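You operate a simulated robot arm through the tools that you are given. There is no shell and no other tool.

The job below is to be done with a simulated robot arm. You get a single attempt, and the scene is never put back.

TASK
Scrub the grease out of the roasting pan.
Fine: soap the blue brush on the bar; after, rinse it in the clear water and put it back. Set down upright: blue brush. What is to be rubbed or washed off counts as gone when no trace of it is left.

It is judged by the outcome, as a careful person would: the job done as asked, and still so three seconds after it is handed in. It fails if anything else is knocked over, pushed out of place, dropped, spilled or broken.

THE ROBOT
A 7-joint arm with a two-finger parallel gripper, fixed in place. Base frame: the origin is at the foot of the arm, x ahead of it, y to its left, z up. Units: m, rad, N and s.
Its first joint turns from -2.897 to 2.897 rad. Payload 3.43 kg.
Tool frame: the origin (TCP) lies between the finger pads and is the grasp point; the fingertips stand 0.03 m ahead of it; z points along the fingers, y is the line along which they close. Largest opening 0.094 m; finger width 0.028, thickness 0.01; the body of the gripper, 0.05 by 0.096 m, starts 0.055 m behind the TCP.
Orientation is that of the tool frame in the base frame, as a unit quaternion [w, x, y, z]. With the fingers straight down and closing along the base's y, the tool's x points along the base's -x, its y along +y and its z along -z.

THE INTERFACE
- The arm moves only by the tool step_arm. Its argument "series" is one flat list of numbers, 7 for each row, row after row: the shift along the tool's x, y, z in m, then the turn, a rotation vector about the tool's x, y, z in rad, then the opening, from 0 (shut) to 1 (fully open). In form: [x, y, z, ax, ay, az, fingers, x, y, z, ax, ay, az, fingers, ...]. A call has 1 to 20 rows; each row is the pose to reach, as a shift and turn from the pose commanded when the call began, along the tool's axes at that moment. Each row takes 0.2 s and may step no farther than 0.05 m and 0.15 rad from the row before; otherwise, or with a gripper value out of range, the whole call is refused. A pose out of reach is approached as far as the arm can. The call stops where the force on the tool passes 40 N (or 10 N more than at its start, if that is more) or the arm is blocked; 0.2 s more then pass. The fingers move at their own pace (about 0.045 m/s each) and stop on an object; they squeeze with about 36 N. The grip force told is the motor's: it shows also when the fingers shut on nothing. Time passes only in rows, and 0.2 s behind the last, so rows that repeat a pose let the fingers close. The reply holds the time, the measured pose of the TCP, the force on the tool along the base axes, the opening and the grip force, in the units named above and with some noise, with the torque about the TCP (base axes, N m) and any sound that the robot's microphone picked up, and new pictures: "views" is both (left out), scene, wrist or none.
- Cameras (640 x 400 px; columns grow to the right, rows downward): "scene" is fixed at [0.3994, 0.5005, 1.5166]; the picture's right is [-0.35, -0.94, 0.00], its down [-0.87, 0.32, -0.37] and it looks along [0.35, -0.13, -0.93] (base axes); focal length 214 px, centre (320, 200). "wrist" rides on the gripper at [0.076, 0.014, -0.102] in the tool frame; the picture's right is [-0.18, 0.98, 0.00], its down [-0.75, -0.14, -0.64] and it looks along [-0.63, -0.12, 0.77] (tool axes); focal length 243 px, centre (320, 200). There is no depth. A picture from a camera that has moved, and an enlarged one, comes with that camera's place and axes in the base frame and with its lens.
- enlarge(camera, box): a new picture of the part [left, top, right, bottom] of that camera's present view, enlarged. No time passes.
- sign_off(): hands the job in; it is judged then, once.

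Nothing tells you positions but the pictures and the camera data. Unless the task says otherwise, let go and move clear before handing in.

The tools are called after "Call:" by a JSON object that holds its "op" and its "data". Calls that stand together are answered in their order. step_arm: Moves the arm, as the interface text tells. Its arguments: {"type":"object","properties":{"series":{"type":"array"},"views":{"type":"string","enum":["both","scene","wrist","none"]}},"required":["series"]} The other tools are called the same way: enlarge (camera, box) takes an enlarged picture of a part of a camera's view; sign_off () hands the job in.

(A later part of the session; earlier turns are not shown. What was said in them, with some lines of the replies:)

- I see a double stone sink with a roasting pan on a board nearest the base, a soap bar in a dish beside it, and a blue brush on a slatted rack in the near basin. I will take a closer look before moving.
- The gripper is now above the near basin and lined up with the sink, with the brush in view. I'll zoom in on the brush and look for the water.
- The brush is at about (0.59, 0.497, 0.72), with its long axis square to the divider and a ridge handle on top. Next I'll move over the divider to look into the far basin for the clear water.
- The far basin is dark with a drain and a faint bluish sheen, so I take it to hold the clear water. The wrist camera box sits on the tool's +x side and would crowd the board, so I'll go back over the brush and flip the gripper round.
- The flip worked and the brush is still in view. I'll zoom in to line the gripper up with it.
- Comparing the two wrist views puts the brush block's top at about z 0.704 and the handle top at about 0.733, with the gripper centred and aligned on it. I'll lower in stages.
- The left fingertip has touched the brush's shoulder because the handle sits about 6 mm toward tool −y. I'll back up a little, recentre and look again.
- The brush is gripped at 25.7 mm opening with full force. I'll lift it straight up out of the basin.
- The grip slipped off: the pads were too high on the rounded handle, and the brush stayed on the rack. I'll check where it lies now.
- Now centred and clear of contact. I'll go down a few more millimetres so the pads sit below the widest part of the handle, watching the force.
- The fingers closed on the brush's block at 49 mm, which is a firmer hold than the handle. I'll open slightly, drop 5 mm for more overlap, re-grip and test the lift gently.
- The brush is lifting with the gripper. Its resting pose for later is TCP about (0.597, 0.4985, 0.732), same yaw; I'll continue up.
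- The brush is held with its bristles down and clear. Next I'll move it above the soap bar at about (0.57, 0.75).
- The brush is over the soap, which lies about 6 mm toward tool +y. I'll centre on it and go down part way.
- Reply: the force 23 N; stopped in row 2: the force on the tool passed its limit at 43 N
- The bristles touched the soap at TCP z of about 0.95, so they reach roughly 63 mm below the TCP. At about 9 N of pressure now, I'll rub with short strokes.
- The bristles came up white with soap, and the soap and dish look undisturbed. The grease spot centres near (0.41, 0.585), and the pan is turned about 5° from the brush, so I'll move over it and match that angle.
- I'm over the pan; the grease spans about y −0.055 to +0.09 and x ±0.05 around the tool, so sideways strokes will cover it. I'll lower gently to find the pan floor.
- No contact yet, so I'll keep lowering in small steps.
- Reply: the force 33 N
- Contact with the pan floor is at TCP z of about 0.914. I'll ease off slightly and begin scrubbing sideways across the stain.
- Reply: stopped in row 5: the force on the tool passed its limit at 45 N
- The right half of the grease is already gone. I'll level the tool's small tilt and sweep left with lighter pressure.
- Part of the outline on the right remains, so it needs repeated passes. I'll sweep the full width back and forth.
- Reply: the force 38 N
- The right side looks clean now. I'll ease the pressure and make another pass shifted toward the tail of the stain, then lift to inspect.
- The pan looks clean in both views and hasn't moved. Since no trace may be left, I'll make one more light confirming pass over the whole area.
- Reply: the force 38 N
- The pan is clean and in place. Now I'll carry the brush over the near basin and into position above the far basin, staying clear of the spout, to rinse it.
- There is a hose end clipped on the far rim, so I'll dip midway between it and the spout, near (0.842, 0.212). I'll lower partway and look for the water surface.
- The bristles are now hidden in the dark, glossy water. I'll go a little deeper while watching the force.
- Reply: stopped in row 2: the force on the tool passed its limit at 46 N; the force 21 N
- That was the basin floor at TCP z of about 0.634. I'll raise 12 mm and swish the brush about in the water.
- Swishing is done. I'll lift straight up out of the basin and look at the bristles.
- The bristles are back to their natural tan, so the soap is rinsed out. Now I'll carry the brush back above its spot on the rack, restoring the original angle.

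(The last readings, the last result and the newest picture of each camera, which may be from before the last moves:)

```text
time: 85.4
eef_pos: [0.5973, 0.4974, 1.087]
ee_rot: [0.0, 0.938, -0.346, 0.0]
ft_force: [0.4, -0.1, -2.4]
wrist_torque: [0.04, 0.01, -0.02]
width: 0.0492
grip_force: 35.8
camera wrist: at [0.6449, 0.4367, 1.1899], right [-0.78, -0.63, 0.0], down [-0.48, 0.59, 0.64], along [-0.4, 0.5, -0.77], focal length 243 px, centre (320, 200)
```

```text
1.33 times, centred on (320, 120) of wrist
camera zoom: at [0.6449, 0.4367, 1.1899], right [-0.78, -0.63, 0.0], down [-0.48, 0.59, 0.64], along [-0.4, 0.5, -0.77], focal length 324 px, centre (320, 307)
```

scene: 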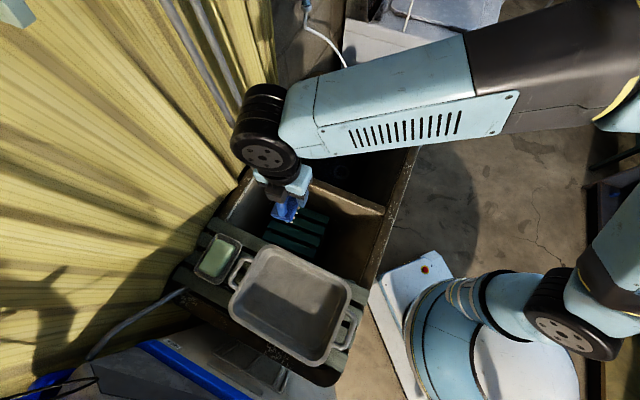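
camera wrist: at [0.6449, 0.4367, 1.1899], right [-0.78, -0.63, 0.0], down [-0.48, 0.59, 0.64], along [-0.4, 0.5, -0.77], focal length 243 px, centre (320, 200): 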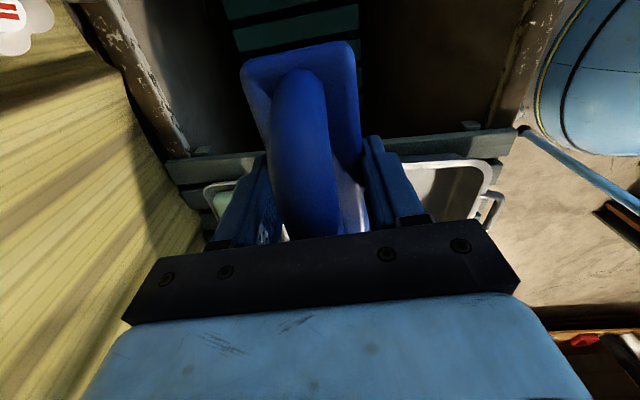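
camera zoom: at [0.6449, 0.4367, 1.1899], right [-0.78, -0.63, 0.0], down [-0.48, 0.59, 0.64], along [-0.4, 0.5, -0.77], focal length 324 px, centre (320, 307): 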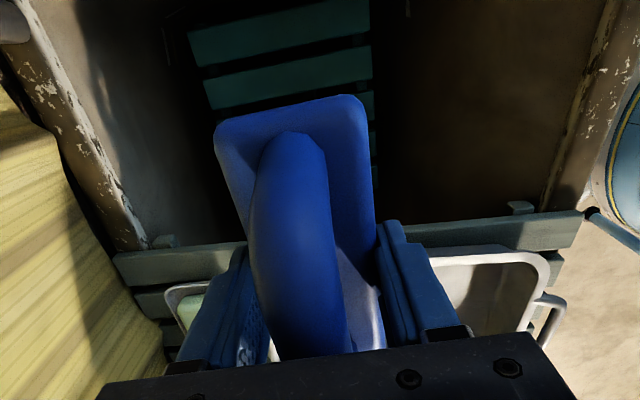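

The tan bristles confirm the rinse and the brush is back above the rack. I'll descend, slowly near the end.

Call:
{"op": "step_arm", "data": {"series": [0, 0, 0.04, 0, 0, 0, 0, 0, 0, 0.08, 0, 0, 0, 0, 0, 0, 0.12, 0, 0, 0, 0, 0, 0, 0.16, 0, 0, 0, 0, 0, 0, 0.2, 0, 0, 0, 0, 0, 0, 0.24, 0, 0, 0, 0, 0, 0, 0.28, 0, 0, 0, 0, 0, 0, 0.31, 0, 0, 0, 0, 0, 0, 0.33, 0, 0, 0, 0, 0, 0, 0.34, 0, 0, 0, 0], "views": "wrist"}}

Call:
{"op": "step_arm", "data": {"series": [0, 0, 0.003, 0, 0, 0, 0, 0, 0, 0.006, 0, 0, 0, 0, 0, 0, 0.009, 0, 0, 0, 0], "views": "none"}}

```text
time: 87.6
eef_pos: [0.5974, 0.4988, 0.7447]
ee_rot: [-0.001, 0.939, -0.345, 0.0]
ft_force: [-0.4, -0.2, -0.5]
wrist_torque: [-0.02, 0.01, -0.02]
width: 0.0494
grip_force: 36.0
camera wrist: at [0.6469, 0.4384, 0.8469], right [-0.78, -0.63, 0.0], down [-0.48, 0.59, 0.64], along [-0.4, 0.5, -0.77], focal length 243 px, centre (320, 200)
```

wrist: 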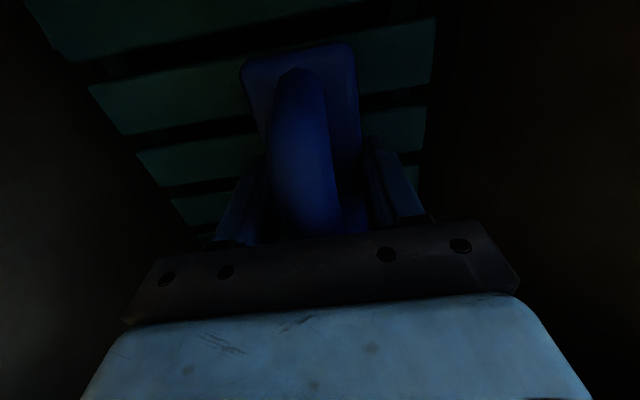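

```text
time: 88.4
eef_pos: [0.5973, 0.4991, 0.7374]
ee_rot: [0.0, 0.939, -0.345, 0.001]
ft_force: [0.3, 0.5, -1.3]
wrist_torque: [0.0, 0.0, 0.0]
width: 0.049
grip_force: 36.1
```

Call:
{"op": "step_arm", "data": {"series": [0, 0, 0.002, 0, 0, 0, 0, 0, 0, 0.003, 0, 0, 0, 0], "views": "none"}}

Call:
{"op": "step_arm", "data": {"series": [0, 0, 0.001, 0, 0, 0, 0, 0, 0, 0.0015, 0, 0, 0, 0], "views": "none"}}

```text
time: 89.0
eef_pos: [0.5953, 0.4984, 0.734]
ee_rot: [-0.001, 0.939, -0.345, 0.0]
ft_force: [-0.5, 0.5, -1.4]
wrist_torque: [0.0, -0.01, -0.01]
width: 0.0492
grip_force: 36.2
```

```text
time: 89.6
eef_pos: [0.5962, 0.4987, 0.7329]
ee_rot: [-0.001, 0.938, -0.346, 0.0]
ft_force: [-0.8, 1.3, -1.3]
wrist_torque: [-0.03, -0.01, 0.01]
width: 0.0494
grip_force: 36.1
```

Call:
{"op": "step_arm", "data": {"series": [0, 0, 0.001, 0, 0, 0, 0, 0, 0, 0.001, 0, 0, 0, 0], "views": "none"}}

Call:
{"op": "step_arm", "data": {"series": [0, 0, 0.001, 0, 0, 0, 0, 0, 0, 0.001, 0, 0, 0, 0], "views": "none"}}

```text
time: 90.2
eef_pos: [0.5962, 0.4987, 0.7321]
ee_rot: [-0.001, 0.938, -0.345, 0.0]
ft_force: [-0.8, -0.1, -1.2]
wrist_torque: [-0.01, 0.01, -0.01]
width: 0.0496
grip_force: 36.1
```

```text
time: 90.8
eef_pos: [0.5963, 0.4978, 0.7307]
ee_rot: [-0.001, 0.938, -0.346, 0.0]
ft_force: [0.3, 1.0, -1.0]
wrist_torque: [-0.05, -0.05, 0.04]
width: 0.0493
grip_force: 36.1
```

Call:
{"op": "step_arm", "data": {"series": [0, 0, 0.001, 0, 0, 0, 0, 0, 0, 0.001, 0, 0, 0, 0], "views": "none"}}

Call:
{"op": "step_arm", "data": {"series": [0, 0, 0.001, 0, 0, 0, 0, 0, 0, 0.001, 0, 0, 0, 0], "views": "none"}}

Call:
{"op": "step_arm", "data": {"series": [0, 0, 0.001, 0, 0, 0, 0, 0, 0, 0.001, 0, 0, 0, 0], "views": "wrist"}}

```text
time: 91.4
eef_pos: [0.5976, 0.4996, 0.7286]
ee_rot: [-0.001, 0.939, -0.345, 0.0]
ft_force: [0.2, -0.1, -1.4]
wrist_torque: [-0.03, -0.04, 0.02]
width: 0.0491
grip_force: 35.7
```

```text
time: 92.0
eef_pos: [0.5975, 0.4991, 0.7282]
ee_rot: [-0.001, 0.939, -0.345, 0.0]
ft_force: [0.8, -0.8, -1.7]
wrist_torque: [-0.01, 0.01, -0.01]
width: 0.0494
grip_force: 35.7
```

```text
time: 92.6
eef_pos: [0.5964, 0.4994, 0.7278]
ee_rot: [-0.001, 0.939, -0.345, 0.001]
ft_force: [-1.2, 0.0, 9.9]
wrist_torque: [-0.01, 0.51, 0.06]
width: 0.0493
grip_force: 35.9
camera wrist: at [0.6461, 0.4381, 0.829], right [-0.78, -0.63, 0.0], down [-0.48, 0.59, 0.64], along [-0.4, 0.5, -0.77], focal length 243 px, centre (320, 200)
```

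wrist: 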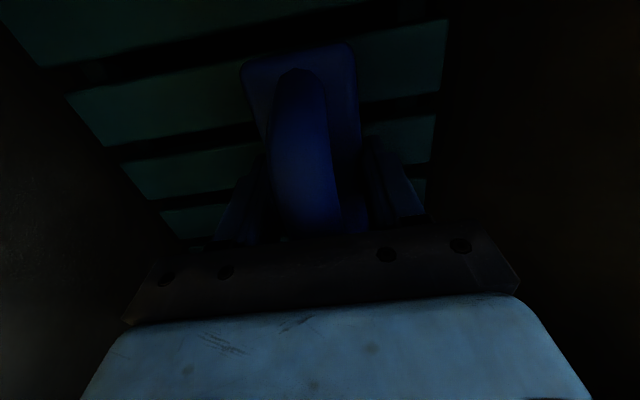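

The bristles have just touched the rack with about 10 N. I'll open the fingers a little, then rise straight up.

Call:
{"op": "step_arm", "data": {"series": [0, 0, -0.0005, 0, 0, 0, 0.3, 0, 0, -0.0005, 0, 0, 0, 0.56, 0, 0, -0.0005, 0, 0, 0, 0.62, 0, 0, -0.0005, 0, 0, 0, 0.65, 0, 0, -0.0005, 0, 0, 0, 0.65], "views": "wrist"}}

Call:
{"op": "enlarge", "data": {"camera": "wrist", "box": [200, 20, 440, 250]}}

```text
time: 93.8
eef_pos: [0.5974, 0.4989, 0.7258]
ee_rot: [-0.001, 0.939, -0.345, 0.001]
ft_force: [0.1, -0.1, -0.5]
wrist_torque: [0.0, -0.01, -0.02]
width: 0.0609
grip_force: 0.1
camera wrist: at [0.6461, 0.4378, 0.8292], right [-0.78, -0.63, 0.0], down [-0.48, 0.59, 0.64], along [-0.4, 0.5, -0.77], focal length 243 px, centre (320, 200)
```

wrist: 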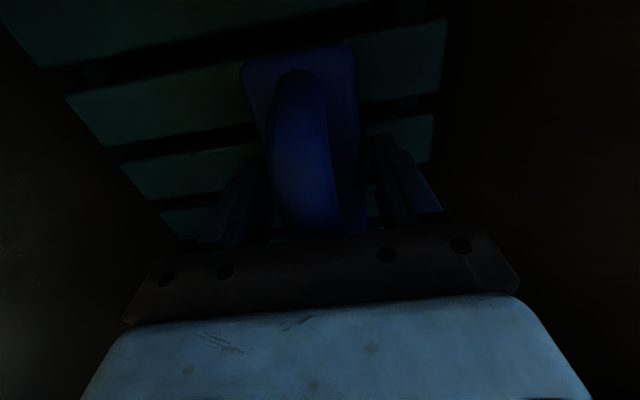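

```text
1.74 times, centred on (320, 135) of wrist
camera zoom: at [0.6461, 0.4378, 0.8292], right [-0.78, -0.63, 0.0], down [-0.48, 0.59, 0.64], along [-0.4, 0.5, -0.77], focal length 422 px, centre (320, 313)
```

zoom: 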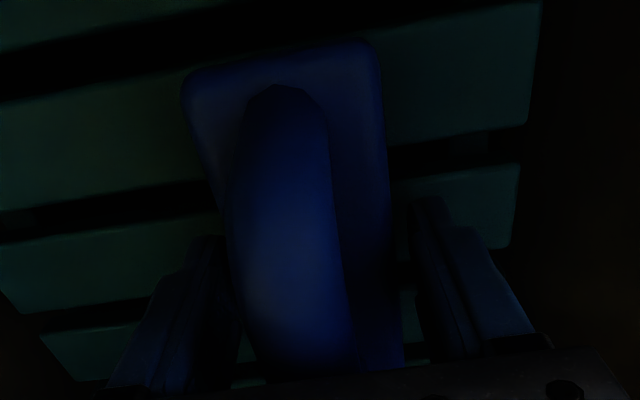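

The brush is released and resting on the rack, with the fingers clear on both sides. I'll lift away.

Call:
{"op": "step_arm", "data": {"series": [0, 0, -0.01, 0, 0, 0, 0.7, 0, 0, -0.025, 0, 0, 0, 0.7, 0, 0, -0.05, 0, 0, 0, 0.7, 0, 0, -0.09, 0, 0, 0, 0.7, 0, 0, -0.13, 0, 0, 0, 0.7, 0, 0, -0.17, 0, 0, 0, 0.7, 0, 0, -0.21, 0, 0, 0, 0.7, 0, 0, -0.25, 0, 0, 0, 0.7, 0, 0, -0.29, 0, 0, 0, 0.7, 0, 0, -0.33, 0, 0, 0, 0.7, 0, 0, -0.37, 0, 0, 0, 0.7]}}

Call:
{"op": "enlarge", "data": {"camera": "wrist", "box": [200, 0, 440, 150]}}

Call:
{"op": "enlarge", "data": {"camera": "scene", "box": [250, 170, 380, 260]}}

```text
time: 96.2
eef_pos: [0.5952, 0.4981, 1.0973]
ee_rot: [0.0, 0.939, -0.344, 0.0]
ft_force: [0.2, -1.1, -0.1]
wrist_torque: [-0.01, 0.0, -0.01]
width: 0.0658
grip_force: 0.0
camera wrist: at [0.6451, 0.4375, 1.1994], right [-0.78, -0.63, 0.0], down [-0.48, 0.6, 0.64], along [-0.4, 0.5, -0.77], focal length 243 px, centre (320, 200)
```

scene: 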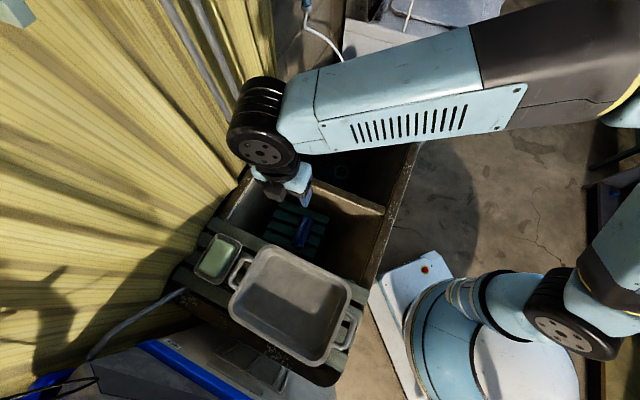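
wrist: 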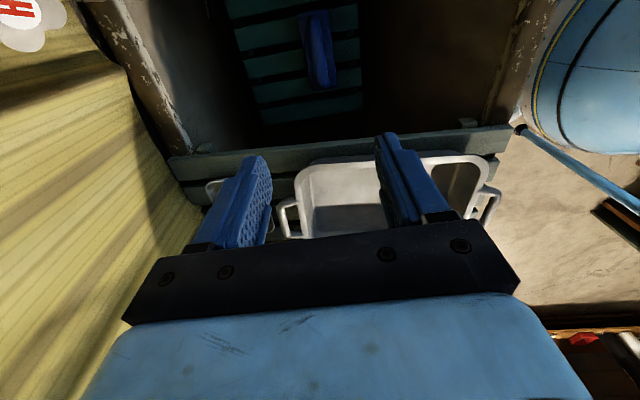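

```text
2.67 times, centred on (320, 75) of wrist
camera zoom: at [0.6451, 0.4375, 1.1994], right [-0.78, -0.63, 0.0], down [-0.48, 0.6, 0.64], along [-0.4, 0.5, -0.77], focal length 647 px, centre (320, 533)
```

zoom: 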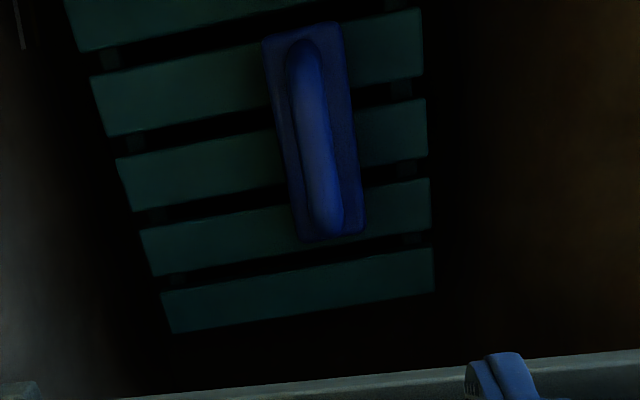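

```text
4.44 times, centred on (315, 215) of scene
camera zoom: at [0.3994, 0.5005, 1.5166], right [-0.35, -0.94, 0.0], down [-0.87, 0.32, -0.37], along [0.35, -0.13, -0.93], focal length 953 px, centre (342, 133)
```

zoom: 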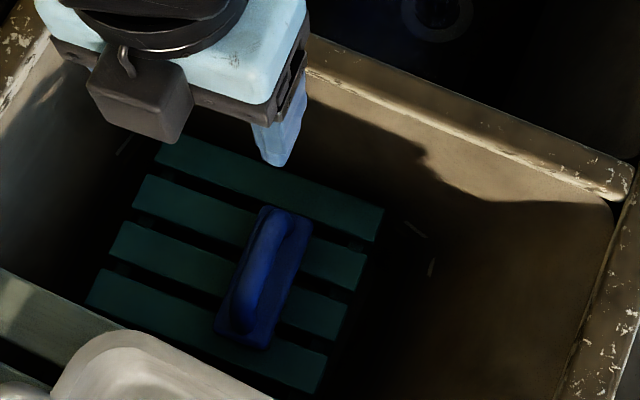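

The brush stands upright on the rack, within a few millimetres of where it began. A last check of the pan, soap and surroundings.

Call:
{"op": "enlarge", "data": {"camera": "scene", "box": [160, 180, 400, 390]}}

Call:
{"op": "enlarge", "data": {"camera": "scene", "box": [260, 265, 330, 335]}}

Call:
{"op": "enlarge", "data": {"camera": "scene", "box": [185, 220, 255, 290]}}

```text
1.90 times, centred on (280, 285) of scene
camera zoom: at [0.3994, 0.5005, 1.5166], right [-0.35, -0.94, 0.0], down [-0.87, 0.32, -0.37], along [0.35, -0.13, -0.93], focal length 408 px, centre (396, 38)
```

zoom: 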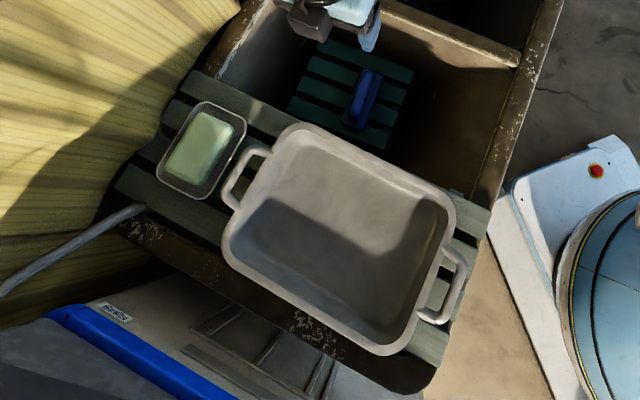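

```text
5.71 times, centred on (295, 300) of scene
camera zoom: at [0.3994, 0.5005, 1.5166], right [-0.35, -0.94, 0.0], down [-0.87, 0.32, -0.37], along [0.35, -0.13, -0.93], focal length 1226 px, centre (463, -371)
```

zoom: 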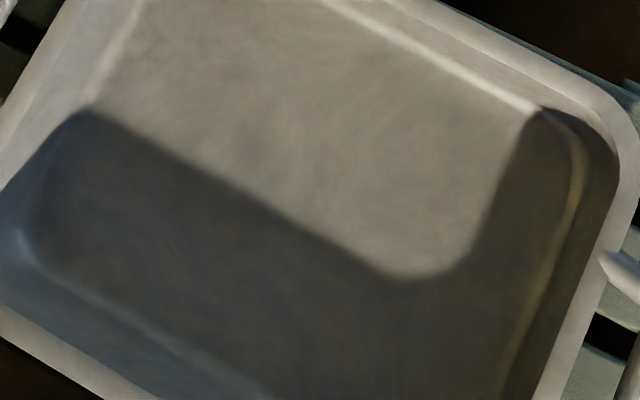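

```text
5.71 times, centred on (220, 255) of scene
camera zoom: at [0.3994, 0.5005, 1.5166], right [-0.35, -0.94, 0.0], down [-0.87, 0.32, -0.37], along [0.35, -0.13, -0.93], focal length 1226 px, centre (891, -114)
```

zoom: 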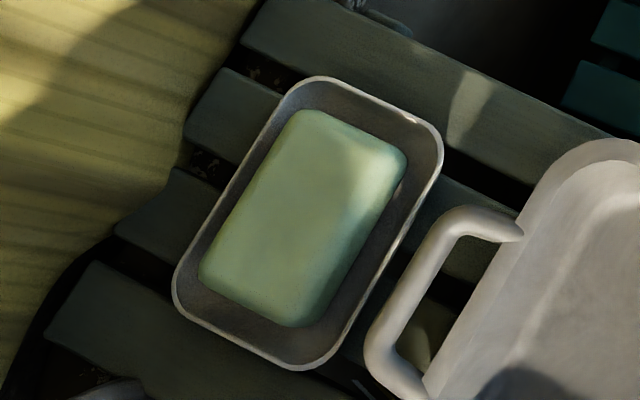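

The pan shows no grease, the pan, soap and dish are where they started, and the rinsed brush stands upright on its rack. The arm is clear, so I'm handing the job in.

Call:
{"op": "sign_off", "data": {}}

```text
The job is handed in.
```

The roasting pan is scrubbed: I can see no grease left in any camera view, and the pan hasn't moved. The job is handed in; no result has come back yet.

- **Soaping:** I rubbed the blue brush on the bar until its bristles came up white. The soap and its dish look to be in their original place.
- **Scrubbing:** I made several passes over the whole stain, then one more to make sure.
- **Rinsing:** I swished the brush in the far basin, and the bristles came out their natural tan. I never clearly saw the water's surface. I took it to be the clear water from the glossy reflections, and the bristle colour afterwards supports that.
- **Putting back:** The brush is upright on its rack, about 5 mm from where it started, and the arm is clear of it.

My first grip slipped off the brush handle while the brush was still on the rack. It didn't fall, and I gripped it lower, by the block. While rinsing, the brush also touched the basin floor once, briefly reaching 46 N before the arm stopped. I saw no damage.
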